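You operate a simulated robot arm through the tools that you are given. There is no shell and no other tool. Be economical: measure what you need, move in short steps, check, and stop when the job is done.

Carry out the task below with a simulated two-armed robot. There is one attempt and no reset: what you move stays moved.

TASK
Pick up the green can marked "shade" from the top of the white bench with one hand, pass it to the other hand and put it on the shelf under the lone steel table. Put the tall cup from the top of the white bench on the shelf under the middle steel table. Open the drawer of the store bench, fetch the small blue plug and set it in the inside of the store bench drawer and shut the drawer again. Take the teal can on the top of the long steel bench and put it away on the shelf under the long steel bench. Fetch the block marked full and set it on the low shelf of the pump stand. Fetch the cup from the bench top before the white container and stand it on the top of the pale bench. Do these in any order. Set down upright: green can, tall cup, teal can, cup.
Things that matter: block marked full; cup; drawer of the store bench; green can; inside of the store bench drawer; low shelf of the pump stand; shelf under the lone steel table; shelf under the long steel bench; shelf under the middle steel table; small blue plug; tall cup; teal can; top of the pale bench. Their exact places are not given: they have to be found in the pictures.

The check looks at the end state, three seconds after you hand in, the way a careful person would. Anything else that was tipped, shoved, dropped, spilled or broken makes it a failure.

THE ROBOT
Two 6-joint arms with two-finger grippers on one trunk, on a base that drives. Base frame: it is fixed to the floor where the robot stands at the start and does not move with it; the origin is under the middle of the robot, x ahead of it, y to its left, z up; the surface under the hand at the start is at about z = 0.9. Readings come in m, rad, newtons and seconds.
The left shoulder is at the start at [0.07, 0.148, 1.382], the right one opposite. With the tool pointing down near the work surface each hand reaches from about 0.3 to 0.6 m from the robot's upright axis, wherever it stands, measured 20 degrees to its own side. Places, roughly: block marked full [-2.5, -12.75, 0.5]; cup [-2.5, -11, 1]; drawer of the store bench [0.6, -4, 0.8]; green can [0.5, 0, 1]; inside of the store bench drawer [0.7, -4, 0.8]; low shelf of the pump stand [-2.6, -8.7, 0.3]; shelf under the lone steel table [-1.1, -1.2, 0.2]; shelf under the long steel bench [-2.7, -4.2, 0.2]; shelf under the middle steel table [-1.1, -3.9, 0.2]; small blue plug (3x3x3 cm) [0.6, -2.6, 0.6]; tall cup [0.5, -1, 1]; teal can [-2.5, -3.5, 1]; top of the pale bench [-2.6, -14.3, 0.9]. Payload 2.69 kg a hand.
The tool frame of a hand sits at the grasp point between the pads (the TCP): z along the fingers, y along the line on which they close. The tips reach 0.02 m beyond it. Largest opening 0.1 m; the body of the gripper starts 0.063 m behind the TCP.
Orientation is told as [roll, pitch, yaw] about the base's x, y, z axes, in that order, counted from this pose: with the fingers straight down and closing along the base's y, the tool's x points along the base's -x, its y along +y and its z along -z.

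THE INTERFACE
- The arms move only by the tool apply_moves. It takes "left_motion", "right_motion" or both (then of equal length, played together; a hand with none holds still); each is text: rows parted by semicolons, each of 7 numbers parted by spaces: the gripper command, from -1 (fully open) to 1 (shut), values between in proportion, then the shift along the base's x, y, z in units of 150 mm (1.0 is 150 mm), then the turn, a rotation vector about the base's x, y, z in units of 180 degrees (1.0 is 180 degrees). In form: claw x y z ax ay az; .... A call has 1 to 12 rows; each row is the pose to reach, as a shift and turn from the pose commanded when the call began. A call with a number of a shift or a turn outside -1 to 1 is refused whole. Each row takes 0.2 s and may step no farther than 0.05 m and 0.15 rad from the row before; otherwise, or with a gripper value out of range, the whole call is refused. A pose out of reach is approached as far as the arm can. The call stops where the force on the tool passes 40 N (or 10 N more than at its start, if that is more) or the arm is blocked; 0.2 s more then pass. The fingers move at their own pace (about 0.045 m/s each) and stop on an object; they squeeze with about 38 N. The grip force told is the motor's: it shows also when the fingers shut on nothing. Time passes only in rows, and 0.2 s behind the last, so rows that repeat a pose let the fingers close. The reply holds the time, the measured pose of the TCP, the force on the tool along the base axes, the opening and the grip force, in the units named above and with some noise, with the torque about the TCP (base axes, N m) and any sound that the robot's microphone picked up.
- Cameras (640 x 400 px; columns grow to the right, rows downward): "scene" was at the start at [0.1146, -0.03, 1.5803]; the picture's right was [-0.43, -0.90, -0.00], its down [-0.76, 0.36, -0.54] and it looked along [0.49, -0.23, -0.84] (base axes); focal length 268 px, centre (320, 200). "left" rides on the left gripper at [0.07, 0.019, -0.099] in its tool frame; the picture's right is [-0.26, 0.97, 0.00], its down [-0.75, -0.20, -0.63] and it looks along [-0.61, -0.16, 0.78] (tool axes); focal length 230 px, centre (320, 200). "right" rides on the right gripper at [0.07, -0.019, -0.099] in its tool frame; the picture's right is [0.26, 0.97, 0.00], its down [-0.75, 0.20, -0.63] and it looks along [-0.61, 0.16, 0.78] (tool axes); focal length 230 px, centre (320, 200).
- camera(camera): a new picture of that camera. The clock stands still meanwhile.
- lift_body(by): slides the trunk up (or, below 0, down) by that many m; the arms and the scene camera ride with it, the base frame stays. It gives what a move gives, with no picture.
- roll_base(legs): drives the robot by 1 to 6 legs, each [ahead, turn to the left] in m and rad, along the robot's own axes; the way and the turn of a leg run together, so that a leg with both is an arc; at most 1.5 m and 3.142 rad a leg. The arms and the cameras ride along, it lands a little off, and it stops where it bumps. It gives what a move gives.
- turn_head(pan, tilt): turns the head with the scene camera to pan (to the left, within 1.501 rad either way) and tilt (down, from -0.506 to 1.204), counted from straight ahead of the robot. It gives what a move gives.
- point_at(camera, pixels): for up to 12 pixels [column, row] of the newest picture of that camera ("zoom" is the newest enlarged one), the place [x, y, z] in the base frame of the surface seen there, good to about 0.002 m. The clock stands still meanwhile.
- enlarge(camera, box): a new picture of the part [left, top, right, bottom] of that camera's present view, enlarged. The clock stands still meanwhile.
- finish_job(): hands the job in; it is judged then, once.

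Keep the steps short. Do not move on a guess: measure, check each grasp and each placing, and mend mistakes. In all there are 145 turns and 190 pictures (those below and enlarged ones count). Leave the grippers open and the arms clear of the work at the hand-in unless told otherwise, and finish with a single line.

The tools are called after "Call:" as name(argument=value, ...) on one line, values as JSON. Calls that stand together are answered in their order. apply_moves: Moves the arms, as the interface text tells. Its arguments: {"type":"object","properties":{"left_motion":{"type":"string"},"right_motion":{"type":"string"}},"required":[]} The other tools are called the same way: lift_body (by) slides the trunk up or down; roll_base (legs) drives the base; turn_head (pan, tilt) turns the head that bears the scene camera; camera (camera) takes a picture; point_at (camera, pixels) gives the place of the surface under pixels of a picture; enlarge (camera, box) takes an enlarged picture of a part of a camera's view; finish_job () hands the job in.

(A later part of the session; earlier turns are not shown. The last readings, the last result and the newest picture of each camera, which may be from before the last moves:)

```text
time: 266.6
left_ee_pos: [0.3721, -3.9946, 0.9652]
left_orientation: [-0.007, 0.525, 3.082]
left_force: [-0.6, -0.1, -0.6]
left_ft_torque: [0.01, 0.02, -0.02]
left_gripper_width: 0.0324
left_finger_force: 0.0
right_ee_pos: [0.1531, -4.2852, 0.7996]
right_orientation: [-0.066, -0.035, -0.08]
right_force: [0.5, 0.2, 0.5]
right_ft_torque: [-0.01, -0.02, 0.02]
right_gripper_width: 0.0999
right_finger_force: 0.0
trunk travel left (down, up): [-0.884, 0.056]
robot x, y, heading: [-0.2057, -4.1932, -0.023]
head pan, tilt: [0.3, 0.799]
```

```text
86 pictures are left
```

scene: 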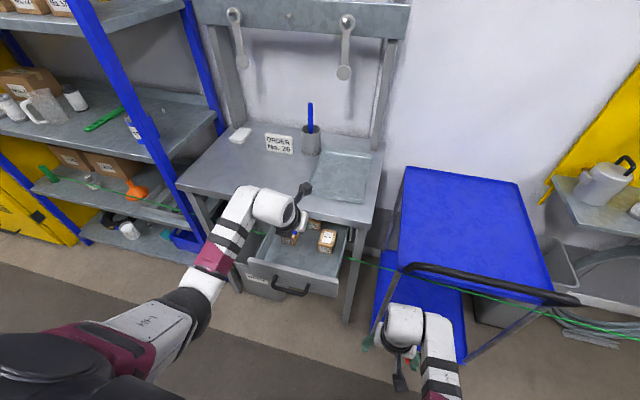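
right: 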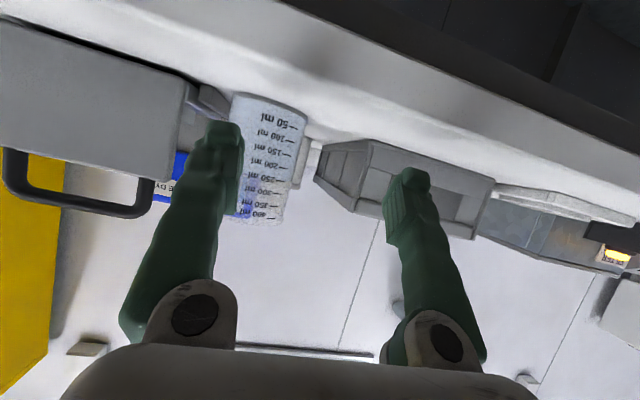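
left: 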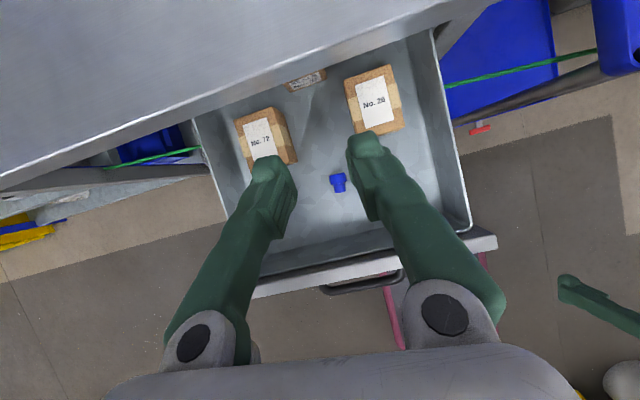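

The plug lies in the drawer. Now I'll back off 0.24 m, close the fingers, and lower the hand to the handle height to push the drawer shut.

Call:
roll_base(legs=[[-0.24, 0]])

Call:
apply_moves(left_motion="1 0 0 0 0 0 0; 1 0 0 0 0 0 0; 1 0 0 0 0 0 0")

Call:
lift_body(by=-0.143)

Call:
roll_base(legs=[[0.26, 0.01]])

Call:
camera(camera="scene")

Call:
camera(camera="left")

```text
time: 268.4
left_ee_pos: [0.1344, -3.9908, 0.9636]
left_orientation: [-0.009, 0.525, 3.079]
left_force: [0.0, 0.0, -0.3]
left_ft_torque: [0.05, 0.0, 0.01]
left_gripper_width: 0.0327
left_finger_force: 0.1
right_ee_pos: [-0.0866, -4.281, 0.7986]
right_orientation: [-0.066, -0.034, -0.084]
right_force: [0.6, -0.2, 0.3]
right_ft_torque: [0.01, 0.0, 0.0]
right_gripper_width: 0.1001
right_finger_force: 0.1
trunk travel left (down, up): [-0.884, 0.056]
robot x, y, heading: [-0.4477, -4.1894, -0.026]
head pan, tilt: [0.3, 0.799]
```

```text
time: 269.2
left_ee_pos: [0.1328, -3.9897, 0.9646]
left_orientation: [-0.01, 0.526, 3.08]
left_force: [0.2, 0.6, -0.1]
left_ft_torque: [-0.02, 0.04, -0.01]
left_gripper_width: 0.0
left_finger_force: 28.9
right_ee_pos: [-0.0887, -4.2812, 0.7991]
right_orientation: [-0.067, -0.037, -0.085]
right_force: [-0.1, 0.1, -0.4]
right_ft_torque: [0.01, -0.02, 0.0]
right_gripper_width: 0.0999
right_finger_force: 0.2
trunk travel left (down, up): [-0.884, 0.056]
robot x, y, heading: [-0.4487, -4.1882, -0.028]
head pan, tilt: [0.3, 0.799]
```

```text
time: 270.9
left_ee_pos: [0.1325, -3.9893, 0.822]
left_orientation: [-0.006, 0.525, 3.08]
left_force: [0.2, 0.1, -0.4]
left_ft_torque: [0.0, 0.0, -0.04]
left_gripper_width: 0.0002
left_finger_force: 29.4
right_ee_pos: [-0.0873, -4.2814, 0.6572]
right_orientation: [-0.066, -0.035, -0.085]
right_force: [0.3, -0.3, 0.2]
right_ft_torque: [-0.02, 0.01, 0.0]
right_gripper_width: 0.0998
right_finger_force: 0.0
trunk travel left (down, up): [-0.741, 0.199]
robot x, y, heading: [-0.4495, -4.1851, -0.025]
head pan, tilt: [0.3, 0.799]
```

```text
time: 272.7
left_ee_pos: [0.3889, -3.9886, 0.823]
left_orientation: [-0.005, 0.526, 3.09]
left_force: [0.7, -0.7, 0.6]
left_ft_torque: [0.0, 0.02, -0.02]
left_gripper_width: 0.0003
left_finger_force: 29.8
right_ee_pos: [0.1726, -4.2841, 0.6562]
right_orientation: [-0.067, -0.036, -0.074]
right_force: [-0.1, -1.1, 0.1]
right_ft_torque: [-0.02, -0.02, 0.0]
right_gripper_width: 0.1
right_finger_force: 0.0
trunk travel left (down, up): [-0.741, 0.199]
robot x, y, heading: [-0.1897, -4.1923, -0.016]
head pan, tilt: [0.3, 0.799]
```

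```text
85 pictures are left
```

scene: 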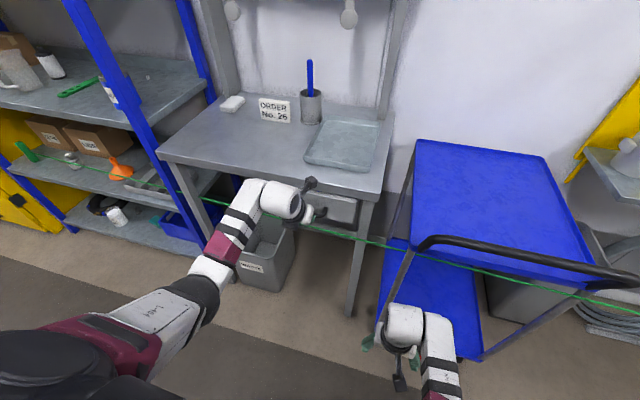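

```text
84 pictures are left
```

left: 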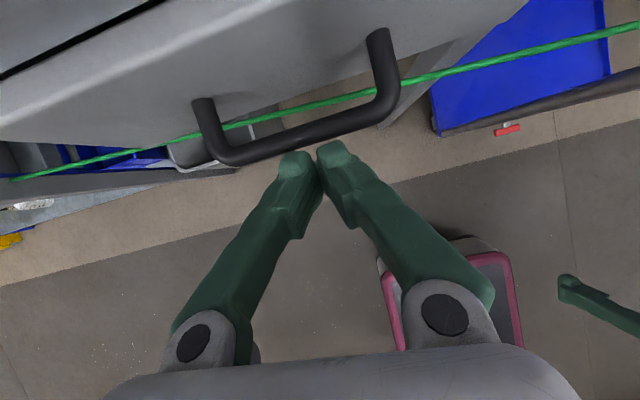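

The drawer is almost shut. I'll measure the gap and push the last bit.

Call:
point_at(camera="left", pixels=[[280, 80], [290, 135], [100, 60], [450, 30]])

Call:
roll_base(legs=[[0.015, 0]])

Call:
camera(camera="left")

Call:
point_at(camera="left", pixels=[[280, 80], [290, 135], [100, 60]])

```text
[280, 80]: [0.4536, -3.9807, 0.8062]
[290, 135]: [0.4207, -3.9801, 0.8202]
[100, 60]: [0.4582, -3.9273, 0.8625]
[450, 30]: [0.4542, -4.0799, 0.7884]
```

```text
time: 273.5
left_ee_pos: [0.403, -3.9893, 0.8242]
left_orientation: [-0.007, 0.525, 3.091]
left_force: [0.0, -0.1, -0.5]
left_ft_torque: [-0.03, -0.02, -0.02]
left_gripper_width: 0.0002
left_finger_force: 29.4
right_ee_pos: [0.1851, -4.2817, 0.658]
right_orientation: [-0.065, -0.038, -0.074]
right_force: [-1.0, 0.3, 0.9]
right_ft_torque: [-0.03, 0.0, 0.0]
right_gripper_width: 0.0998
right_finger_force: 0.0
trunk travel left (down, up): [-0.741, 0.199]
robot x, y, heading: [-0.1748, -4.1914, -0.017]
head pan, tilt: [0.3, 0.799]
```

```text
83 pictures are left
```

left: 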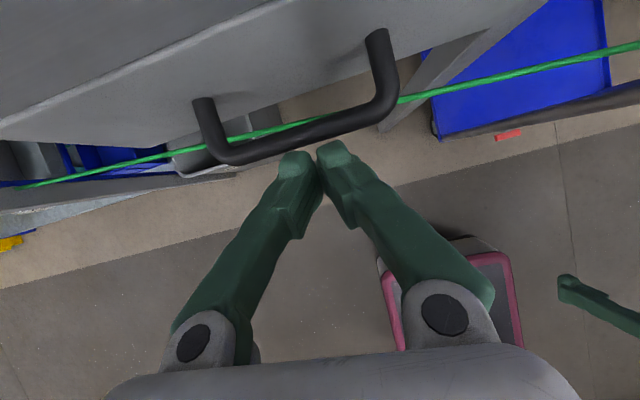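

```text
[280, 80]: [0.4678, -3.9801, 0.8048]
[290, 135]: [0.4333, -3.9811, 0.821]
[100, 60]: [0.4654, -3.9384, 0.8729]
```

The drawer face is back at x 0.468, so it's shut. Next is the teal can. I'll back off, point the left hand straight down, raise the trunk, and drive round between the lone table and the table row to the long-bench aisle.

Call:
roll_base(legs=[[-0.3, 0]])

Call:
apply_moves(left_motion="-1 -0.15 0 0 0 0.042 0; -1 -0.3 0 0.1 0 0.084 0; -1 -0.45 0 0.2 0 0.126 0; -1 -0.5 0 0.3 0 0.167 0; -1 -0.5 0 0.3 0 0.167 0")

Call:
lift_body(by=0.199)

Call:
roll_base(legs=[[0, 1.588], [1.45, 0], [0.74, 0], [0, 1.571], [1.3, 0]])

Call:
turn_head(pan=0.5, tilt=0.5)

Call:
camera(camera="scene")

```text
time: 275.6
left_ee_pos: [0.0983, -3.9846, 0.8227]
left_orientation: [-0.006, 0.522, 3.091]
left_force: [0.2, 0.1, 0.3]
left_ft_torque: [-0.04, -0.02, -0.02]
left_gripper_width: 0.0
left_finger_force: 29.7
right_ee_pos: [-0.1193, -4.2778, 0.6562]
right_orientation: [-0.065, -0.034, -0.071]
right_force: [0.5, 0.0, -0.3]
right_ft_torque: [-0.01, -0.01, 0.0]
right_gripper_width: 0.0999
right_finger_force: 0.0
trunk travel left (down, up): [-0.741, 0.199]
robot x, y, heading: [-0.4821, -4.1912, -0.02]
head pan, tilt: [0.3, 0.799]
```

```text
time: 276.8
left_ee_pos: [0.0209, -3.9854, 0.8677]
left_orientation: [0.022, 0.0, 3.098]
left_force: [0.5, 0.3, -0.6]
left_ft_torque: [0.0, -0.01, 0.0]
left_gripper_width: 0.0999
left_finger_force: 0.2
right_ee_pos: [-0.1197, -4.2778, 0.6566]
right_orientation: [-0.065, -0.037, -0.071]
right_force: [0.1, 0.8, 0.1]
right_ft_torque: [0.01, 0.01, -0.01]
right_gripper_width: 0.1
right_finger_force: 0.1
trunk travel left (down, up): [-0.741, 0.199]
robot x, y, heading: [-0.4793, -4.1874, -0.008]
head pan, tilt: [0.3, 0.799]
```

```text
time: 278.9
left_ee_pos: [0.0219, -3.9848, 1.0662]
left_orientation: [0.021, 0.0, 3.096]
left_force: [-0.1, -0.3, 0.8]
left_ft_torque: [-0.05, -0.03, 0.0]
left_gripper_width: 0.0999
left_finger_force: 0.0
right_ee_pos: [-0.1202, -4.2782, 0.8554]
right_orientation: [-0.067, -0.033, -0.072]
right_force: [0.2, -0.1, -0.2]
right_ft_torque: [-0.02, 0.01, 0.04]
right_gripper_width: 0.1
right_finger_force: 0.1
trunk travel left (down, up): [-0.94, 0.0]
robot x, y, heading: [-0.4788, -4.1893, -0.01]
head pan, tilt: [0.3, 0.799]
```

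```text
time: 303.6
left_ee_pos: [-2.2836, -2.1903, 1.0672]
left_orientation: [0.02, 0.003, -0.031]
left_force: [1.1, -0.5, -0.3]
left_ft_torque: [0.02, -0.02, 0.0]
left_gripper_width: 0.0998
left_finger_force: 0.1
right_ee_pos: [-2.1466, -1.8958, 0.8567]
right_orientation: [-0.066, -0.037, 3.081]
right_force: [-0.9, -0.1, 0.8]
right_ft_torque: [0.01, 0.03, 0.02]
right_gripper_width: 0.1
right_finger_force: 0.1
trunk travel left (down, up): [-0.94, 0.0]
robot x, y, heading: [-1.7829, -1.9819, 3.135]
head pan, tilt: [0.3, 0.799]
```

```text
time: 304.4
left_ee_pos: [-2.2859, -2.1903, 1.0661]
left_orientation: [0.019, -0.001, -0.032]
left_force: [0.2, -0.1, -0.1]
left_ft_torque: [-0.03, 0.04, -0.02]
left_gripper_width: 0.1003
left_finger_force: 0.1
right_ee_pos: [-2.1462, -1.8963, 0.8551]
right_orientation: [-0.065, -0.036, 3.08]
right_force: [-0.3, 0.6, -0.8]
right_ft_torque: [-0.01, -0.03, 0.0]
right_gripper_width: 0.0999
right_finger_force: 0.1
trunk travel left (down, up): [-0.94, 0.0]
robot x, y, heading: [-1.7854, -1.9818, 3.14]
head pan, tilt: [0.499, 0.499]
```

```text
82 pictures are left
```

scene: 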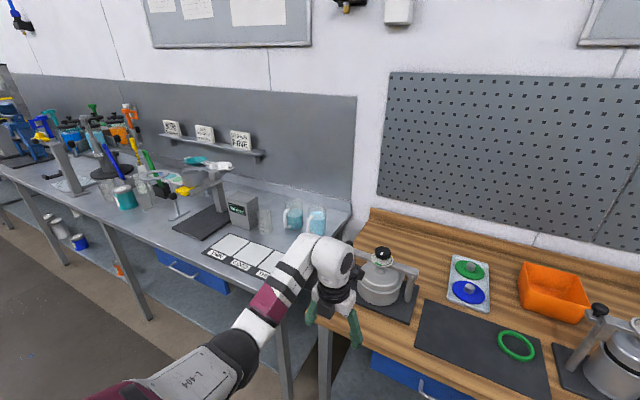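

I see the teal can at (124,197) on the long bench. I'll measure it, the bench edge, legs and shelf, and take an enlarged look.

Call:
point_at(camera="scene", pixels=[[124, 197], [122, 188], [110, 210], [145, 240], [180, 270], [130, 300], [55, 225], [80, 242], [120, 268], [50, 250], [230, 300], [275, 320]])

Call:
enlarge(camera="scene", box=[60, 100, 240, 250])

```text
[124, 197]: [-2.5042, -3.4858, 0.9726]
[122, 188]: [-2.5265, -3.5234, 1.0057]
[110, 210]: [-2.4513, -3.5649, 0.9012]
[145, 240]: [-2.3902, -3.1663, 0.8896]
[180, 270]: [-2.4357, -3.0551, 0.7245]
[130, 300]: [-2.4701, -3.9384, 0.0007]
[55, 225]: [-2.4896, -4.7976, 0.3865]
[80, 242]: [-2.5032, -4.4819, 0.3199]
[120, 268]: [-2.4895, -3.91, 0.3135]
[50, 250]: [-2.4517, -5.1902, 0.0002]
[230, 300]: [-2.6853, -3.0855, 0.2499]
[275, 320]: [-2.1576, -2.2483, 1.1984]
```

```text
2.67 times, centred on (150, 175) of scene
```

zoom: 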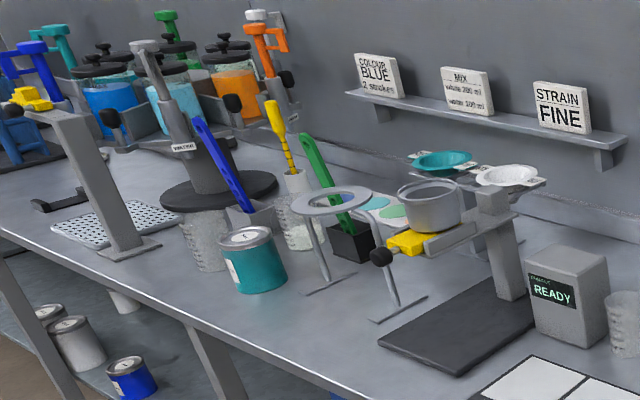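

The teal can is near (-2.53, -3.50), top z 1.006, close to the front edge at x -2.39. I'll drive to face it.

Call:
roll_base(legs=[[0, 1.571], [1.33, 0], [0, -1.571]])

Call:
turn_head(pan=0.3, tilt=0.75)

Call:
camera(camera="scene")

Call:
enlarge(camera="scene", box=[200, 80, 400, 230])

```text
time: 318.6
left_ee_pos: [-2.3194, -3.5075, 1.0663]
left_orientation: [0.021, -0.001, -0.053]
left_force: [-0.3, 0.0, -0.5]
left_ft_torque: [-0.01, -0.01, 0.01]
left_gripper_width: 0.1001
left_finger_force: 0.2
right_ee_pos: [-2.178, -3.2164, 0.8557]
right_orientation: [-0.066, -0.036, 3.06]
right_force: [-0.3, 0.1, 0.4]
right_ft_torque: [-0.04, 0.01, 0.0]
right_gripper_width: 0.1003
right_finger_force: 0.1
trunk travel left (down, up): [-0.94, 0.0]
robot x, y, heading: [-1.8164, -3.3095, 3.12]
head pan, tilt: [0.499, 0.499]
```

```text
time: 319.4
left_ee_pos: [-2.3206, -3.5071, 1.0666]
left_orientation: [0.019, 0.0, -0.052]
left_force: [0.3, 0.8, -0.3]
left_ft_torque: [0.0, -0.02, -0.01]
left_gripper_width: 0.1002
left_finger_force: 0.1
right_ee_pos: [-2.1769, -3.2162, 0.8554]
right_orientation: [-0.067, -0.037, 3.061]
right_force: [-0.6, -0.1, -0.3]
right_ft_torque: [0.01, 0.0, 0.01]
right_gripper_width: 0.1002
right_finger_force: 0.1
trunk travel left (down, up): [-0.94, 0.0]
robot x, y, heading: [-1.8167, -3.3069, 3.116]
head pan, tilt: [0.3, 0.75]
```

```text
80 pictures are left
```

scene: 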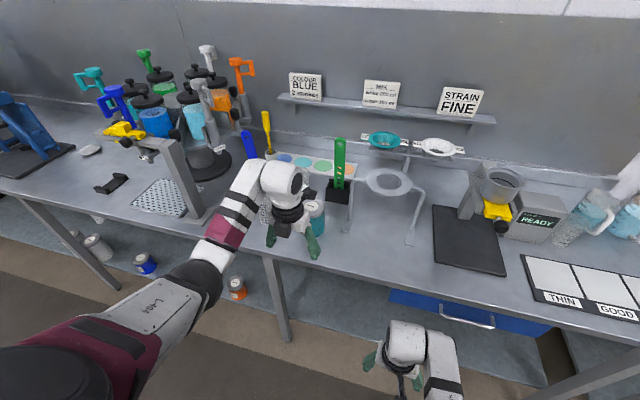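

```text
2.67 times, centred on (300, 155) of scene
```

zoom: 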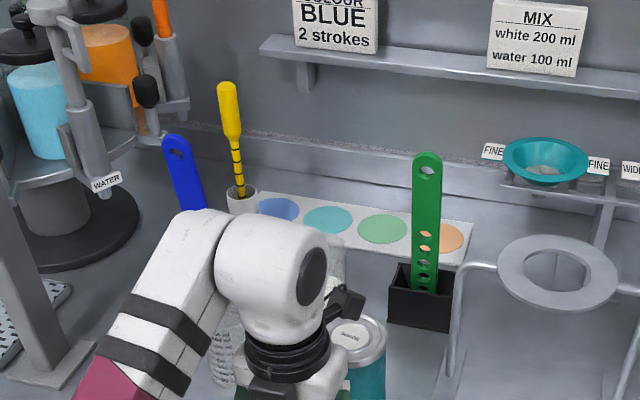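

The hand partly hides the can lid at zoom (352,340). I'll measure what is visible, including the neighbours.

Call:
point_at(camera="zoom", pixels=[[352, 338], [384, 345], [355, 319], [372, 385], [448, 378], [392, 300], [388, 322], [335, 330], [365, 357], [225, 345]])

Call:
apply_moves(left_motion="-1 0.1 0 0 0 0 0; -1 0.2 0 0 0 0 0")

Call:
roll_base(legs=[[0.12, 0]])

Call:
camera(camera="left")

```text
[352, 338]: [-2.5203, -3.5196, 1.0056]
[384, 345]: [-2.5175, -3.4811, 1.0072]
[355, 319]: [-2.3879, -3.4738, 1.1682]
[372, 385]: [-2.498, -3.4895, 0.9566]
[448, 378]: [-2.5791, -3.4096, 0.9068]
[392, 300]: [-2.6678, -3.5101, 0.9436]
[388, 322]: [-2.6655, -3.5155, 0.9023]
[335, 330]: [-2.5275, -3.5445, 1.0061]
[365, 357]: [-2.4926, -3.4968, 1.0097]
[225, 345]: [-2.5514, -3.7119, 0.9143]
```

```text
time: 320.0
left_ee_pos: [-2.3006, -3.5134, 1.0538]
left_orientation: [0.021, 0.003, -0.051]
left_force: [-0.6, 0.3, 0.0]
left_ft_torque: [0.04, 0.07, 0.0]
left_gripper_width: 0.0998
left_finger_force: 0.1
left hand out of reach, approached as far as the arm can: row 1, 2
right_ee_pos: [-2.1765, -3.2171, 0.8566]
right_orientation: [-0.065, -0.035, 3.061]
right_force: [-0.5, -0.4, -0.1]
right_ft_torque: [0.01, -0.03, 0.01]
right_gripper_width: 0.1002
right_finger_force: 0.0
trunk travel left (down, up): [-0.94, 0.0]
robot x, y, heading: [-1.8194, -3.3075, 3.122]
head pan, tilt: [0.3, 0.75]
```

```text
time: 321.3
left_ee_pos: [-2.4096, -3.5119, 1.0589]
left_orientation: [0.02, 0.014, -0.048]
left_force: [1.2, 0.3, -0.2]
left_ft_torque: [-0.03, 0.07, 0.03]
left_gripper_width: 0.1001
left_finger_force: 0.0
right_ee_pos: [-2.2845, -3.2133, 0.8585]
right_orientation: [-0.067, -0.043, 3.059]
right_force: [0.2, -0.3, 0.2]
right_ft_torque: [0.06, 0.04, -0.05]
right_gripper_width: 0.0999
right_finger_force: 0.0
trunk travel left (down, up): [-0.94, 0.0]
robot x, y, heading: [-1.935, -3.3075, 3.121]
head pan, tilt: [0.3, 0.75]
```

```text
78 pictures are left
```

left: 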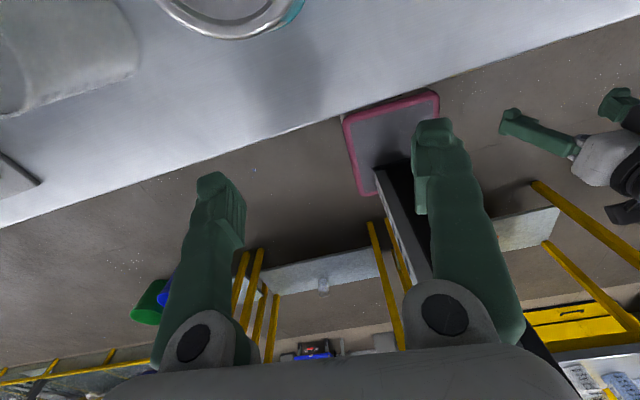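

The can lid centre is about (-2.528, -3.519). I'll drive 50 mm, move the hand over the lid and check.

Call:
roll_base(legs=[[0.05, 0]])

Call:
apply_moves(left_motion="-1 -0.15 -0.02 0 0 0 0; -1 -0.3 -0.04 0 0 0 0; -1 -0.45 -0.047 0 0 0 0; -1 -0.45 -0.047 0 0 0 0")

Call:
camera(camera="left")

Call:
point_at(camera="left", pixels=[[320, 70], [320, 150], [260, 110], [390, 110], [320, 110]])

```text
time: 322.2
left_ee_pos: [-2.4584, -3.512, 1.0574]
left_orientation: [0.018, 0.012, -0.05]
left_force: [0.2, -0.5, -1.2]
left_ft_torque: [0.01, 0.02, 0.01]
left_gripper_width: 0.1002
left_finger_force: 0.1
right_ee_pos: [-2.3293, -3.2105, 0.8554]
right_orientation: [-0.072, -0.031, 3.057]
right_force: [1.3, -0.9, -1.2]
right_ft_torque: [-0.01, 0.12, 0.02]
right_gripper_width: 0.1
right_finger_force: 0.1
trunk travel left (down, up): [-0.94, 0.0]
robot x, y, heading: [-1.9844, -3.3085, 3.118]
head pan, tilt: [0.3, 0.75]
```

```text
time: 323.2
left_ee_pos: [-2.5337, -3.5169, 1.0534]
left_orientation: [0.019, 0.006, -0.048]
left_force: [-0.8, 1.4, -0.2]
left_ft_torque: [-0.02, -0.03, -0.02]
left_gripper_width: 0.1
left_finger_force: 0.1
right_ee_pos: [-2.3351, -3.2098, 0.8519]
right_orientation: [-0.073, -0.025, 3.059]
right_force: [-0.5, -0.5, 0.2]
right_ft_torque: [0.01, -0.01, -0.01]
right_gripper_width: 0.1002
right_finger_force: 0.1
trunk travel left (down, up): [-0.94, 0.0]
robot x, y, heading: [-1.9842, -3.3069, 3.121]
head pan, tilt: [0.3, 0.75]
```

```text
77 pictures are left
```

left: 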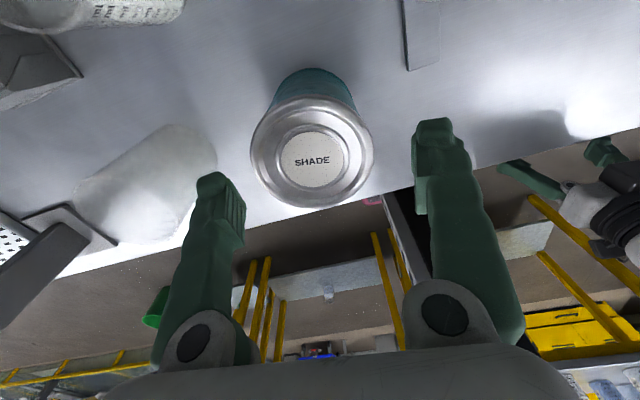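

```text
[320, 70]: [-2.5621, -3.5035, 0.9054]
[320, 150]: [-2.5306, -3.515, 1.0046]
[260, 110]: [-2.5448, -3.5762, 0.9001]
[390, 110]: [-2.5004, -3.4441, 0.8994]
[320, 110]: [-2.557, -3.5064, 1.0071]
```

The lid is centred near (-2.525, -3.520), with a glass about 35 mm to the -y side. I'll correct by (+8, -4) mm, narrow the fingers to 95 mm, lower to the rim and close.

Call:
apply_moves(left_motion="-0.9 0.055 -0.027 0 0 0 0; -0.9 0.055 -0.027 -0.1 0 0 0; -0.9 0.055 -0.027 -0.2 0 0 0; -0.9 0.055 -0.027 -0.267 0 0 0; -0.9 0.055 -0.027 -0.267 0 0 0; 0.4 0.055 -0.027 -0.267 0 0 0; 0.4 0.055 -0.027 -0.267 0 0 0; 0.4 0.055 -0.027 -0.267 0 0 0")

Call:
camera(camera="left")

```text
time: 325.0
left_ee_pos: [-2.5241, -3.522, 1.0157]
left_orientation: [0.02, 0.007, -0.05]
left_force: [0.8, -1.5, 1.5]
left_ft_torque: [-0.02, 0.06, 0.02]
left_gripper_width: 0.0854
left_finger_force: 38.7
right_ee_pos: [-2.3339, -3.2106, 0.8518]
right_orientation: [-0.073, -0.024, 3.057]
right_force: [-0.4, 0.6, 0.3]
right_ft_torque: [-0.04, -0.06, 0.02]
right_gripper_width: 0.1003
right_finger_force: 0.0
trunk travel left (down, up): [-0.94, 0.0]
robot x, y, heading: [-1.9863, -3.3059, 3.126]
head pan, tilt: [0.3, 0.75]
```

```text
76 pictures are left
```

left: 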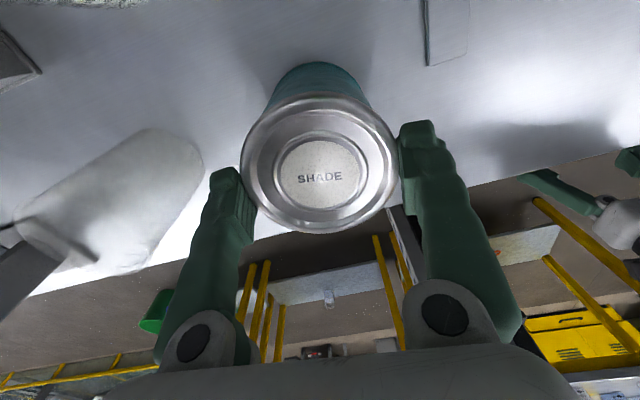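

The teal can is gripped at the rim (0.0854 m). I'll lift it 50 mm, back away 0.22 m, lower the trunk and view the shelf.

Call:
apply_moves(left_motion="1 0 0 0.1 0 0 0; 1 0 0 0.2 0 0 0; 1 0 0 0.33 0 0 0; 1 0 0 0.33 0 0 0")

Call:
roll_base(legs=[[-0.22, 0]])

Call:
lift_body(by=-0.4)

Call:
lift_body(by=-0.22)

Call:
camera(camera="scene")

```text
time: 326.0
left_ee_pos: [-2.5243, -3.5224, 1.0632]
left_orientation: [0.021, 0.004, -0.05]
left_force: [-0.2, -0.2, -5.9]
left_ft_torque: [0.02, 0.0, -0.02]
left_gripper_width: 0.0854
left_finger_force: 38.0
right_ee_pos: [-2.3355, -3.2093, 0.8519]
right_orientation: [-0.074, -0.025, 3.057]
right_force: [0.7, -0.4, -0.3]
right_ft_torque: [-0.04, -0.02, -0.03]
right_gripper_width: 0.0999
right_finger_force: 0.1
trunk travel left (down, up): [-0.94, 0.0]
robot x, y, heading: [-1.988, -3.3046, 3.121]
head pan, tilt: [0.3, 0.75]
```

```text
time: 327.6
left_ee_pos: [-2.3128, -3.525, 1.0617]
left_orientation: [0.02, 0.001, -0.049]
left_force: [0.1, 0.5, -4.7]
left_ft_torque: [0.01, -0.04, 0.0]
left_gripper_width: 0.0853
left_finger_force: 38.6
right_ee_pos: [-2.1226, -3.2145, 0.8502]
right_orientation: [-0.075, -0.021, 3.057]
right_force: [-0.7, -0.1, 0.0]
right_ft_torque: [0.02, -0.05, 0.01]
right_gripper_width: 0.1001
right_finger_force: 0.0
trunk travel left (down, up): [-0.94, 0.0]
robot x, y, heading: [-1.7726, -3.3127, 3.118]
head pan, tilt: [0.3, 0.75]
```

```text
time: 330.1
left_ee_pos: [-2.3156, -3.5263, 0.804]
left_orientation: [0.019, 0.053, -0.051]
left_force: [10.1, -1.0, 11.3]
left_ft_torque: [0.4, 2.33, -0.06]
left_gripper_width: 0.085
left_finger_force: 37.7
right_ee_pos: [-2.1187, -3.2142, 0.5803]
right_orientation: [-0.071, -0.03, 3.057]
right_force: [0.0, 0.2, 0.0]
right_ft_torque: [-0.01, 0.0, 0.0]
right_gripper_width: 0.0998
right_finger_force: 0.1
trunk travel left (down, up): [-0.667, 0.273]
robot x, y, heading: [-1.7733, -3.3079, 3.124]
head pan, tilt: [0.3, 0.75]
stopped: the force on the tool passed its limit at 58 N (the readings are from after the stop); the commanded pose is now the measured one
```

```text
time: 330.6
left_ee_pos: [-2.3229, -3.5254, 0.8031]
left_orientation: [0.016, 0.08, -0.049]
left_force: [10.5, -1.5, 13.7]
left_ft_torque: [0.53, 2.57, -0.03]
left_gripper_width: 0.0852
left_finger_force: 37.9
right_ee_pos: [-2.1176, -3.2165, 0.5712]
right_orientation: [-0.073, -0.028, 3.056]
right_force: [-0.8, 0.5, 0.3]
right_ft_torque: [0.01, -0.03, -0.04]
right_gripper_width: 0.0998
right_finger_force: 0.0
trunk travel left (down, up): [-0.658, 0.282]
robot x, y, heading: [-1.7722, -3.3111, 3.128]
head pan, tilt: [0.3, 0.75]
stopped: the force on the tool passed its limit at 48 N (the readings are from after the stop); the commanded pose is now the measured one
```

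```text
75 pictures are left
```

scene: 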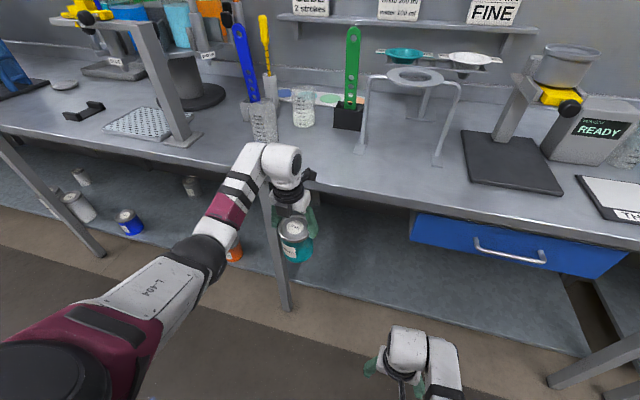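

The camera bracket, now on the forward side, came down on the bench edge; the can is still held. I'll raise 50 mm, level the hand, draw back, and then lower again.

Call:
lift_body(by=0.06)

Call:
roll_base(legs=[[-0.06, 0]])

Call:
apply_moves(left_motion="1 0.15 0 -0.1 -0.002 -0.01 0; 1 0.3 0 -0.2 -0.005 -0.02 0; 1 0.45 0 -0.3 -0.005 -0.0255 0; 1 0.45 0 -0.3 -0.005 -0.0255 0")

Call:
camera(camera="scene")

```text
time: 331.6
left_ee_pos: [-2.3237, -3.5256, 0.8572]
left_orientation: [0.016, 0.066, -0.05]
left_force: [0.1, -0.1, -5.8]
left_ft_torque: [0.04, -0.03, -0.02]
left_gripper_width: 0.0852
left_finger_force: 37.4
right_ee_pos: [-2.1212, -3.2147, 0.6296]
right_orientation: [-0.073, -0.023, 3.054]
right_force: [0.4, 0.3, -0.4]
right_ft_torque: [0.01, -0.02, -0.01]
right_gripper_width: 0.1
right_finger_force: 0.1
trunk travel left (down, up): [-0.718, 0.222]
robot x, y, heading: [-1.7719, -3.3108, 3.13]
head pan, tilt: [0.3, 0.75]
```

```text
time: 332.6
left_ee_pos: [-2.2654, -3.5271, 0.856]
left_orientation: [0.016, 0.066, -0.051]
left_force: [0.5, -0.2, -4.5]
left_ft_torque: [0.0, 0.03, -0.02]
left_gripper_width: 0.0853
left_finger_force: 37.9
right_ee_pos: [-2.0624, -3.2157, 0.6294]
right_orientation: [-0.074, -0.02, 3.054]
right_force: [-0.6, 1.0, -1.1]
right_ft_torque: [0.0, -0.02, 0.0]
right_gripper_width: 0.0999
right_finger_force: 0.1
trunk travel left (down, up): [-0.718, 0.222]
robot x, y, heading: [-1.7099, -3.3096, 3.126]
head pan, tilt: [0.3, 0.75]
```

```text
time: 333.6
left_ee_pos: [-2.1975, -3.5262, 0.8135]
left_orientation: [0.002, -0.014, -0.051]
left_force: [0.5, 0.7, -6.0]
left_ft_torque: [0.03, -0.02, -0.01]
left_gripper_width: 0.0852
left_finger_force: 37.6
right_ee_pos: [-2.0617, -3.215, 0.6289]
right_orientation: [-0.074, -0.023, 3.053]
right_force: [0.7, -1.0, -0.6]
right_ft_torque: [0.02, -0.02, 0.05]
right_gripper_width: 0.0997
right_finger_force: 0.1
trunk travel left (down, up): [-0.718, 0.222]
robot x, y, heading: [-1.7099, -3.3157, 3.126]
head pan, tilt: [0.3, 0.75]
```

```text
74 pictures are left
```

scene: 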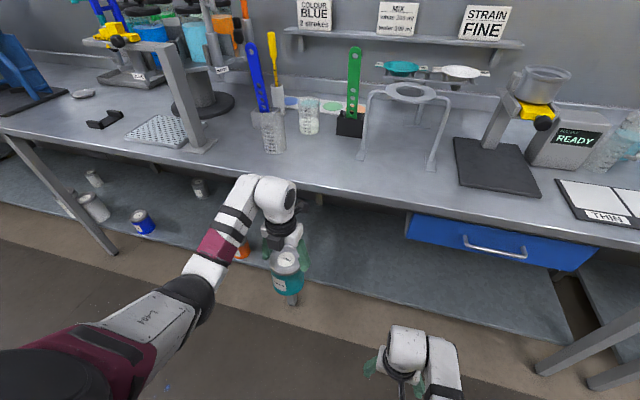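

Nothing on the bench moved. I'll lower the trunk 0.42 m and look under the bench.

Call:
lift_body(by=-0.4)

Call:
camera(camera="scene")

Call:
point_at(camera="scene", pixels=[[350, 180], [400, 220], [400, 180], [290, 200], [250, 170], [330, 250], [450, 200], [240, 200], [340, 60], [500, 200], [300, 150], [420, 120]])

```text
time: 337.4
left_ee_pos: [-2.197, -3.5272, 0.4142]
left_orientation: [0.004, -0.012, -0.049]
left_force: [0.8, 0.4, -5.5]
left_ft_torque: [0.02, 0.02, 0.01]
left_gripper_width: 0.0854
left_finger_force: 38.5
right_ee_pos: [-2.0617, -3.2157, 0.2293]
right_orientation: [-0.072, -0.025, 3.055]
right_force: [0.4, 0.1, -0.8]
right_ft_torque: [-0.01, -0.04, 0.01]
right_gripper_width: 0.1001
right_finger_force: 0.0
trunk travel left (down, up): [-0.318, 0.622]
robot x, y, heading: [-1.7079, -3.3163, 3.122]
head pan, tilt: [0.3, 0.75]
```

```text
73 pictures are left
```

scene: 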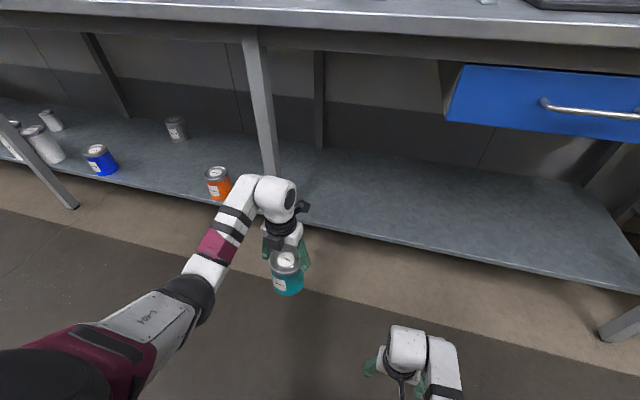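

```text
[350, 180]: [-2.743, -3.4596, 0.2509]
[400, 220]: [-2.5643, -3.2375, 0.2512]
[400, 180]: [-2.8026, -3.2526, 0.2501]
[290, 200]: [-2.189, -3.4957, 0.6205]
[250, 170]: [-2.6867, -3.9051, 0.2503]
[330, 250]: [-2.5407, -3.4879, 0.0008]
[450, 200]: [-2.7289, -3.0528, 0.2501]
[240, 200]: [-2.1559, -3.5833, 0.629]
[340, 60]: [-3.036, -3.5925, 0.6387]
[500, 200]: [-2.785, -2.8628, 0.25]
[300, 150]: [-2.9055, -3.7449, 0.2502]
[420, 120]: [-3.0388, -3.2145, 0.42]
```

The shelf is at z 0.25, clear between y -3.6 and -2.6, with the leg around y -3.75. I'll drive in 0.32 m and extend the hand 60 mm over the shelf.

Call:
roll_base(legs=[[0.32, 0]])

Call:
apply_moves(left_motion="1 -0.15 0 0 0 0 0; 1 -0.3 0 0 0 0 0; 1 -0.4 0 0 0 0 0; 1 -0.4 0 0 0 0 0")

Call:
camera(camera="scene")

```text
time: 339.6
left_ee_pos: [-2.5248, -3.5212, 0.4135]
left_orientation: [0.003, -0.012, -0.05]
left_force: [-0.4, 0.0, -4.9]
left_ft_torque: [0.02, 0.05, -0.01]
left_gripper_width: 0.0851
left_finger_force: 37.8
right_ee_pos: [-2.3883, -3.2107, 0.2306]
right_orientation: [-0.073, -0.025, 3.055]
right_force: [-0.3, 0.2, -1.1]
right_ft_torque: [-0.04, 0.01, 0.01]
right_gripper_width: 0.0999
right_finger_force: 0.1
trunk travel left (down, up): [-0.318, 0.622]
robot x, y, heading: [-2.0421, -3.3072, 3.126]
head pan, tilt: [0.3, 0.75]
```

```text
time: 340.6
left_ee_pos: [-2.5855, -3.5208, 0.4155]
left_orientation: [0.004, -0.013, -0.053]
left_force: [0.0, -0.2, -6.0]
left_ft_torque: [0.02, 0.01, 0.01]
left_gripper_width: 0.0852
left_finger_force: 38.2
right_ee_pos: [-2.3894, -3.2103, 0.2295]
right_orientation: [-0.074, -0.026, 3.055]
right_force: [1.2, -0.1, 0.6]
right_ft_torque: [-0.01, -0.01, 0.02]
right_gripper_width: 0.1003
right_finger_force: 0.0
trunk travel left (down, up): [-0.318, 0.622]
robot x, y, heading: [-2.0396, -3.3066, 3.126]
head pan, tilt: [0.3, 0.75]
```

```text
72 pictures are left
```

scene: 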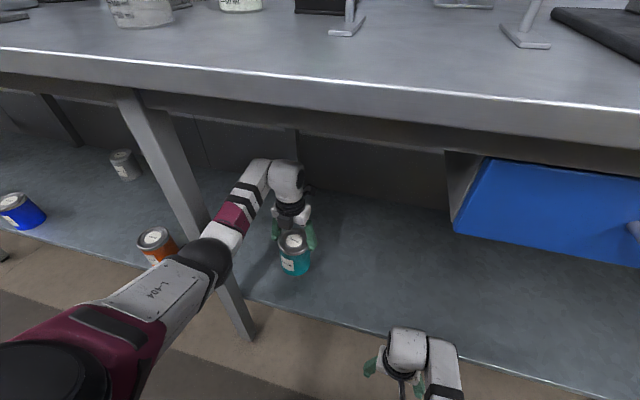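

The can is over the shelf. I'll lower 48 mm, then 2 mm.

Call:
lift_body(by=-0.048)

Call:
lift_body(by=-0.002)

```text
time: 341.4
left_ee_pos: [-2.586, -3.5225, 0.3673]
left_orientation: [0.003, -0.013, -0.051]
left_force: [-0.3, 0.2, -4.1]
left_ft_torque: [0.09, 0.16, 0.02]
left_gripper_width: 0.0849
left_finger_force: 37.7
right_ee_pos: [-2.3881, -3.21, 0.1817]
right_orientation: [-0.075, -0.025, 3.055]
right_force: [-0.4, -0.5, 0.2]
right_ft_torque: [-0.01, 0.01, 0.01]
right_gripper_width: 0.0999
right_finger_force: 0.1
trunk travel left (down, up): [-0.27, 0.67]
robot x, y, heading: [-2.0407, -3.3063, 3.125]
head pan, tilt: [0.3, 0.75]
```

```text
time: 342.0
left_ee_pos: [-2.5854, -3.5217, 0.367]
left_orientation: [0.005, -0.006, -0.051]
left_force: [1.4, -1.9, 6.5]
left_ft_torque: [0.16, 0.18, 0.03]
left_gripper_width: 0.0854
left_finger_force: 38.2
right_ee_pos: [-2.3891, -3.2091, 0.1812]
right_orientation: [-0.075, -0.026, 3.054]
right_force: [-0.1, -0.5, -0.1]
right_ft_torque: [-0.02, 0.02, -0.01]
right_gripper_width: 0.1
right_finger_force: 0.0
trunk travel left (down, up): [-0.268, 0.672]
robot x, y, heading: [-2.0369, -3.3079, 3.123]
head pan, tilt: [0.3, 0.75]
```

It's standing. I'll open the fingers, raise 70 mm, check, and back out.

Call:
apply_moves(left_motion="-0.5 0 0 0 0 0 0; -1 0 0 0 0 0 0; -1 0 0 0 0 0 0")

Call:
lift_body(by=0.07)

Call:
roll_base(legs=[[-0.33, 0]])

Call:
camera(camera="scene")

Call:
lift_body(by=0.4)

Call:
lift_body(by=0.202)

Call:
roll_base(legs=[[0, 1.59]])

Call:
turn_head(pan=0, tilt=0.3)

Call:
camera(camera="scene")

```text
time: 342.8
left_ee_pos: [-2.5839, -3.5204, 0.3653]
left_orientation: [0.003, -0.01, -0.054]
left_force: [-0.1, 0.1, 0.6]
left_ft_torque: [0.03, -0.01, 0.02]
left_gripper_width: 0.0999
left_finger_force: 0.1
right_ee_pos: [-2.3883, -3.2093, 0.1786]
right_orientation: [-0.074, -0.025, 3.054]
right_force: [-0.2, 0.3, 0.1]
right_ft_torque: [-0.01, 0.06, 0.01]
right_gripper_width: 0.1
right_finger_force: 0.1
trunk travel left (down, up): [-0.268, 0.672]
robot x, y, heading: [-2.0389, -3.3076, 3.12]
head pan, tilt: [0.3, 0.75]
```

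```text
time: 343.9
left_ee_pos: [-2.5856, -3.5223, 0.4356]
left_orientation: [0.003, -0.011, -0.052]
left_force: [-0.6, -0.2, -0.6]
left_ft_torque: [-0.03, 0.01, 0.01]
left_gripper_width: 0.0998
left_finger_force: 0.1
right_ee_pos: [-2.3878, -3.2105, 0.2493]
right_orientation: [-0.073, -0.024, 3.055]
right_force: [-0.4, 0.2, -0.7]
right_ft_torque: [0.0, 0.03, 0.0]
right_gripper_width: 0.0998
right_finger_force: 0.1
trunk travel left (down, up): [-0.338, 0.602]
robot x, y, heading: [-2.038, -3.3071, 3.122]
head pan, tilt: [0.3, 0.75]
```

```text
time: 346.0
left_ee_pos: [-2.2593, -3.5273, 0.4359]
left_orientation: [0.003, -0.01, -0.051]
left_force: [0.5, 0.9, 0.0]
left_ft_torque: [-0.03, 0.02, -0.01]
left_gripper_width: 0.0998
left_finger_force: 0.0
right_ee_pos: [-2.0618, -3.2158, 0.2494]
right_orientation: [-0.074, -0.024, 3.055]
right_force: [-0.4, 0.1, 0.3]
right_ft_torque: [-0.02, 0.01, -0.01]
right_gripper_width: 0.0999
right_finger_force: 0.0
trunk travel left (down, up): [-0.338, 0.602]
robot x, y, heading: [-1.7124, -3.3145, 3.128]
head pan, tilt: [0.3, 0.75]
```

```text
71 pictures are left
```

scene: 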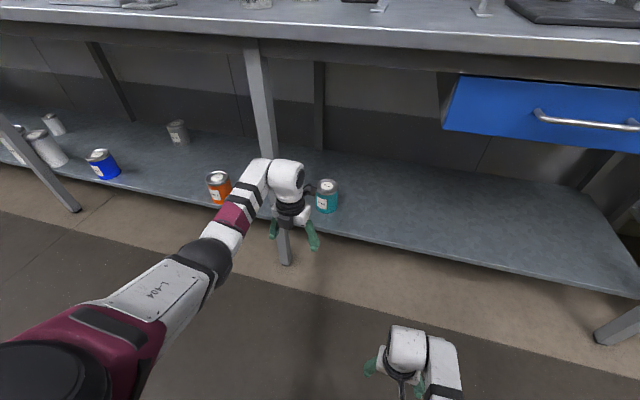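

```text
time: 349.9
left_ee_pos: [-2.2585, -3.5275, 0.8357]
left_orientation: [0.004, -0.014, -0.049]
left_force: [-0.6, 0.3, -0.9]
left_ft_torque: [0.01, -0.01, 0.02]
left_gripper_width: 0.0998
left_finger_force: 0.0
right_ee_pos: [-2.0616, -3.2157, 0.6497]
right_orientation: [-0.075, -0.025, 3.054]
right_force: [0.0, 0.1, 0.4]
right_ft_torque: [0.03, 0.03, -0.02]
right_gripper_width: 0.1
right_finger_force: 0.0
trunk travel left (down, up): [-0.738, 0.202]
robot x, y, heading: [-1.7103, -3.3107, 3.126]
head pan, tilt: [0.3, 0.75]
```

```text
time: 352.0
left_ee_pos: [-2.258, -3.528, 1.0364]
left_orientation: [0.003, -0.012, -0.05]
left_force: [-0.2, -0.4, -0.4]
left_ft_torque: [0.01, 0.01, -0.03]
left_gripper_width: 0.1
left_finger_force: 0.0
right_ee_pos: [-2.0624, -3.2156, 0.8525]
right_orientation: [-0.073, -0.025, 3.054]
right_force: [0.4, -0.1, 0.4]
right_ft_torque: [0.03, 0.0, 0.01]
right_gripper_width: 0.0999
right_finger_force: 0.0
trunk travel left (down, up): [-0.94, 0.0]
robot x, y, heading: [-1.7119, -3.3126, 3.125]
head pan, tilt: [0.3, 0.75]
```

```text
time: 356.2
left_ee_pos: [-1.5012, -3.8591, 1.038]
left_orientation: [0.003, -0.012, 1.512]
left_force: [0.3, -0.5, -0.2]
left_ft_torque: [-0.03, -0.01, 0.01]
left_gripper_width: 0.0999
left_finger_force: 0.0
right_ee_pos: [-1.8113, -3.6618, 0.8512]
right_orientation: [-0.075, -0.025, -1.666]
right_force: [0.1, -0.9, -0.1]
right_ft_torque: [0.02, 0.01, 0.01]
right_gripper_width: 0.1002
right_finger_force: 0.1
trunk travel left (down, up): [-0.94, 0.0]
robot x, y, heading: [-1.7133, -3.3083, -1.594]
head pan, tilt: [0.3, 0.75]
```

```text
time: 357.1
left_ee_pos: [-1.5001, -3.8606, 1.0372]
left_orientation: [0.004, -0.013, 1.511]
left_force: [-0.6, 0.7, -0.3]
left_ft_torque: [0.0, -0.01, 0.0]
left_gripper_width: 0.1
left_finger_force: 0.1
right_ee_pos: [-1.81, -3.6601, 0.8522]
right_orientation: [-0.074, -0.025, -1.664]
right_force: [0.2, 0.3, 0.2]
right_ft_torque: [-0.02, 0.02, -0.03]
right_gripper_width: 0.0998
right_finger_force: 0.0
trunk travel left (down, up): [-0.94, 0.0]
robot x, y, heading: [-1.7104, -3.3101, -1.596]
head pan, tilt: [0.0, 0.3]
```

```text
70 pictures are left
```

scene: 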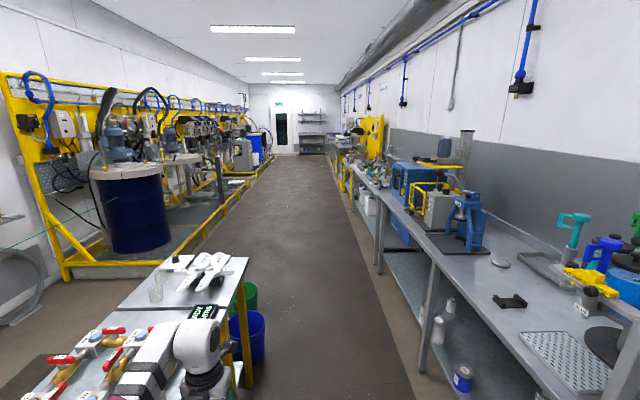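

The teal can stands on the shelf. Two items remain, further down the hall. I'll drive along the aisle to about y -8 and look toward the pump stand.

Call:
roll_base(legs=[[0, -0.05], [1.5, 0], [0.6, 0.07], [1.5, 0], [1.0, 0]])

Call:
turn_head(pan=-0.7, tilt=0.45)

Call:
camera(camera="scene")

Call:
enlarge(camera="scene", box=[60, 60, 260, 200])

```text
time: 379.9
left_ee_pos: [-1.7186, -8.4735, 1.0388]
left_orientation: [0.005, -0.01, 1.497]
left_force: [0.2, 0.5, -0.9]
left_ft_torque: [0.0, 0.05, 0.0]
left_gripper_width: 0.0999
left_finger_force: 0.1
right_ee_pos: [-2.0257, -8.2712, 0.8528]
right_orientation: [-0.073, -0.025, -1.679]
right_force: [0.1, 0.4, 1.2]
right_ft_torque: [-0.02, 0.02, 0.03]
right_gripper_width: 0.1003
right_finger_force: 0.1
trunk travel left (down, up): [-0.94, 0.0]
robot x, y, heading: [-1.9191, -7.926, -1.608]
head pan, tilt: [0.0, 0.3]
```

```text
time: 380.9
left_ee_pos: [-1.7182, -8.475, 1.037]
left_orientation: [0.003, -0.013, 1.497]
left_force: [0.3, -0.8, -0.2]
left_ft_torque: [-0.03, -0.03, 0.01]
left_gripper_width: 0.0998
left_finger_force: 0.1
right_ee_pos: [-2.0265, -8.2724, 0.8509]
right_orientation: [-0.074, -0.024, -1.678]
right_force: [0.4, 0.7, 0.2]
right_ft_torque: [-0.04, -0.03, 0.01]
right_gripper_width: 0.0998
right_finger_force: 0.1
trunk travel left (down, up): [-0.94, 0.0]
robot x, y, heading: [-1.9231, -7.9286, -1.607]
head pan, tilt: [-0.7, 0.45]
```

```text
69 pictures are left
```

scene: 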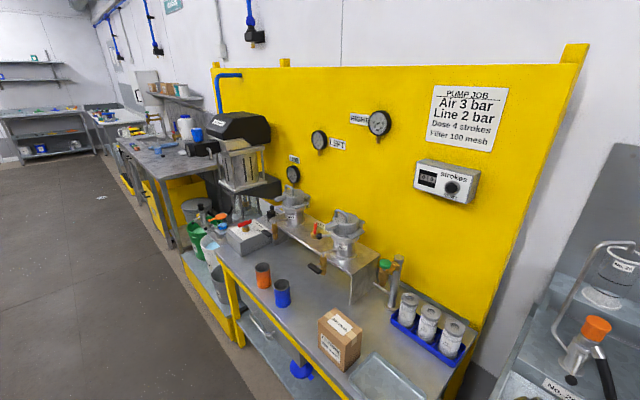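

```text
2.86 times, centred on (160, 130) of scene
```

zoom: 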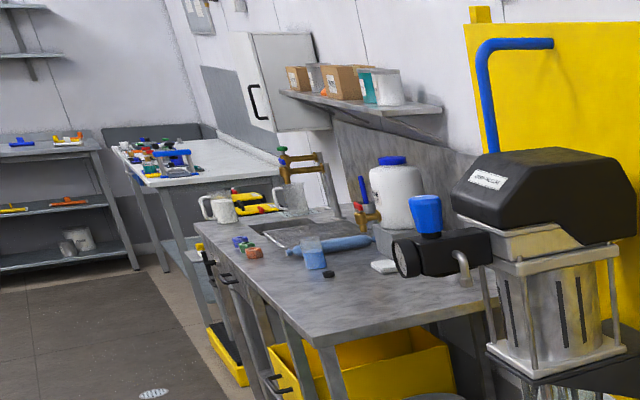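

The cup stands in front of the white container at zoom (313,255), and the pale bench is beyond. I'll measure the cup, bench edge and the pump stand's low shelf.

Call:
point_at(camera="zoom", pixels=[[313, 262], [308, 242], [395, 200], [310, 335], [280, 290], [330, 275], [300, 245], [230, 180], [200, 170], [250, 250], [170, 185]])

Call:
roll_base(legs=[[0, 0.06], [1.4, 0], [1.35, 0], [0, -1.6]])

Call:
turn_head(pan=0.3, tilt=0.75)

Call:
camera(camera="scene")

```text
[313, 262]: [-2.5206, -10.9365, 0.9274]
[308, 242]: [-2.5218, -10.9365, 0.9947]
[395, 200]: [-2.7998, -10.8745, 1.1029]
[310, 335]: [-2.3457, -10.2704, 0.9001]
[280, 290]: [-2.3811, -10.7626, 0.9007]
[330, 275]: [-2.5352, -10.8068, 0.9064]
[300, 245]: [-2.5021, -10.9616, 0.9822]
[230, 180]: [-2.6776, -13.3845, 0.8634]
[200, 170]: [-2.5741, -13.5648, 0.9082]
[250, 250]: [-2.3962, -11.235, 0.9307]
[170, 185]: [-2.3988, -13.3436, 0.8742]
```

```text
time: 398.5
left_ee_pos: [-2.3581, -10.8963, 1.0361]
left_orientation: [0.004, -0.012, -0.004]
left_force: [0.5, 0.1, 0.0]
left_ft_torque: [-0.01, 0.03, 0.0]
left_gripper_width: 0.1002
left_finger_force: 0.2
right_ee_pos: [-2.1765, -10.5758, 0.8514]
right_orientation: [-0.074, -0.025, 3.102]
right_force: [0.2, -0.5, 0.8]
right_ft_torque: [-0.01, -0.01, 0.04]
right_gripper_width: 0.1
right_finger_force: 0.0
trunk travel left (down, up): [-0.94, 0.0]
robot x, y, heading: [-1.8231, -10.6551, -3.112]
head pan, tilt: [-0.7, 0.45]
```

```text
time: 399.8
left_ee_pos: [-2.3587, -10.8963, 1.0376]
left_orientation: [0.002, -0.011, -0.005]
left_force: [-0.1, -0.1, -0.3]
left_ft_torque: [-0.01, -0.03, 0.03]
left_gripper_width: 0.1002
left_finger_force: 0.0
right_ee_pos: [-2.1772, -10.576, 0.852]
right_orientation: [-0.074, -0.025, 3.104]
right_force: [0.5, -0.3, 0.9]
right_ft_torque: [0.0, -0.01, 0.01]
right_gripper_width: 0.1001
right_finger_force: 0.1
trunk travel left (down, up): [-0.94, 0.0]
robot x, y, heading: [-1.8236, -10.6578, -3.113]
head pan, tilt: [0.3, 0.75]
```

```text
67 pictures are left
```

scene: 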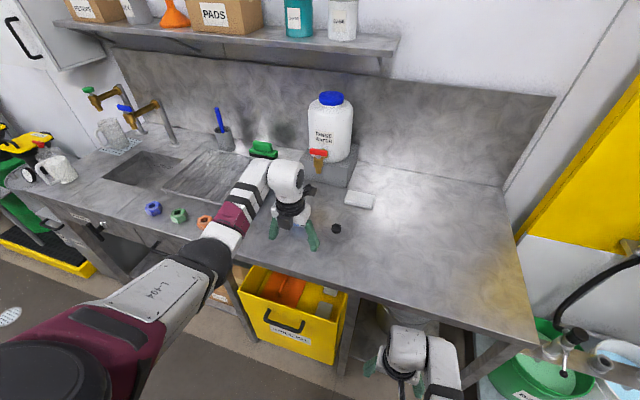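

The hand hides the cup. I'll move it 0.13 m toward +y and look at the cup directly.

Call:
apply_moves(left_motion="-1 0.1 0.3 0 0 0 0; -1 0.1 0.6 0 0 0 0; -1 0.1 0.85 0 0 0 0; -1 0.1 0.85 0 0 0 0")

Call:
enlarge(camera="scene", box=[200, 120, 380, 260])

Call:
point_at(camera="zoom", pixels=[[270, 200], [270, 240], [240, 200], [300, 200], [270, 180], [220, 120], [330, 280], [250, 260]])

```text
time: 400.8
left_ee_pos: [-2.3549, -10.8002, 1.0518]
left_orientation: [0.051, -0.018, -0.005]
left_force: [-0.1, -0.1, 0.5]
left_ft_torque: [-0.01, -0.02, -0.01]
left_gripper_width: 0.0999
left_finger_force: 0.1
left hand out of reach, approached as far as the arm can: row 2, 3, 4
right_ee_pos: [-2.1777, -10.5757, 0.8529]
right_orientation: [-0.073, -0.024, 3.103]
right_force: [0.4, -0.1, 0.2]
right_ft_torque: [0.01, 0.04, 0.02]
right_gripper_width: 0.0997
right_finger_force: 0.2
trunk travel left (down, up): [-0.94, 0.0]
robot x, y, heading: [-1.8255, -10.6548, -3.111]
head pan, tilt: [0.3, 0.75]
```

```text
2.86 times, centred on (290, 190) of scene
```

zoom: 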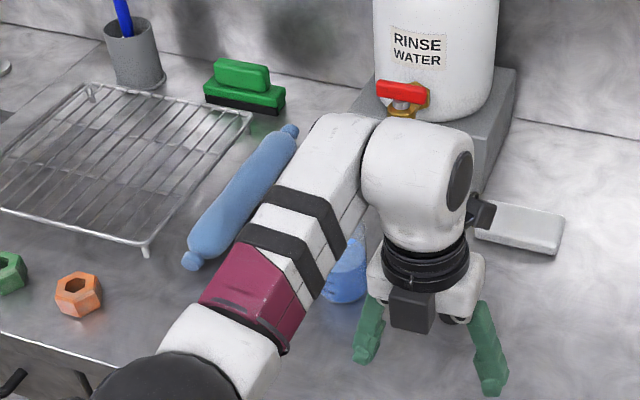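

```text
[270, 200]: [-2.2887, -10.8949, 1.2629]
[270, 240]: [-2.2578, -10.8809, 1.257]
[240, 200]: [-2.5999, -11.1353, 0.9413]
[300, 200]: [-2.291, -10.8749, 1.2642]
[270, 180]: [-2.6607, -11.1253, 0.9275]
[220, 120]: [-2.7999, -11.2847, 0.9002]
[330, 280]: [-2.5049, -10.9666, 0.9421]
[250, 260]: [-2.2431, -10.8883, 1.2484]
```

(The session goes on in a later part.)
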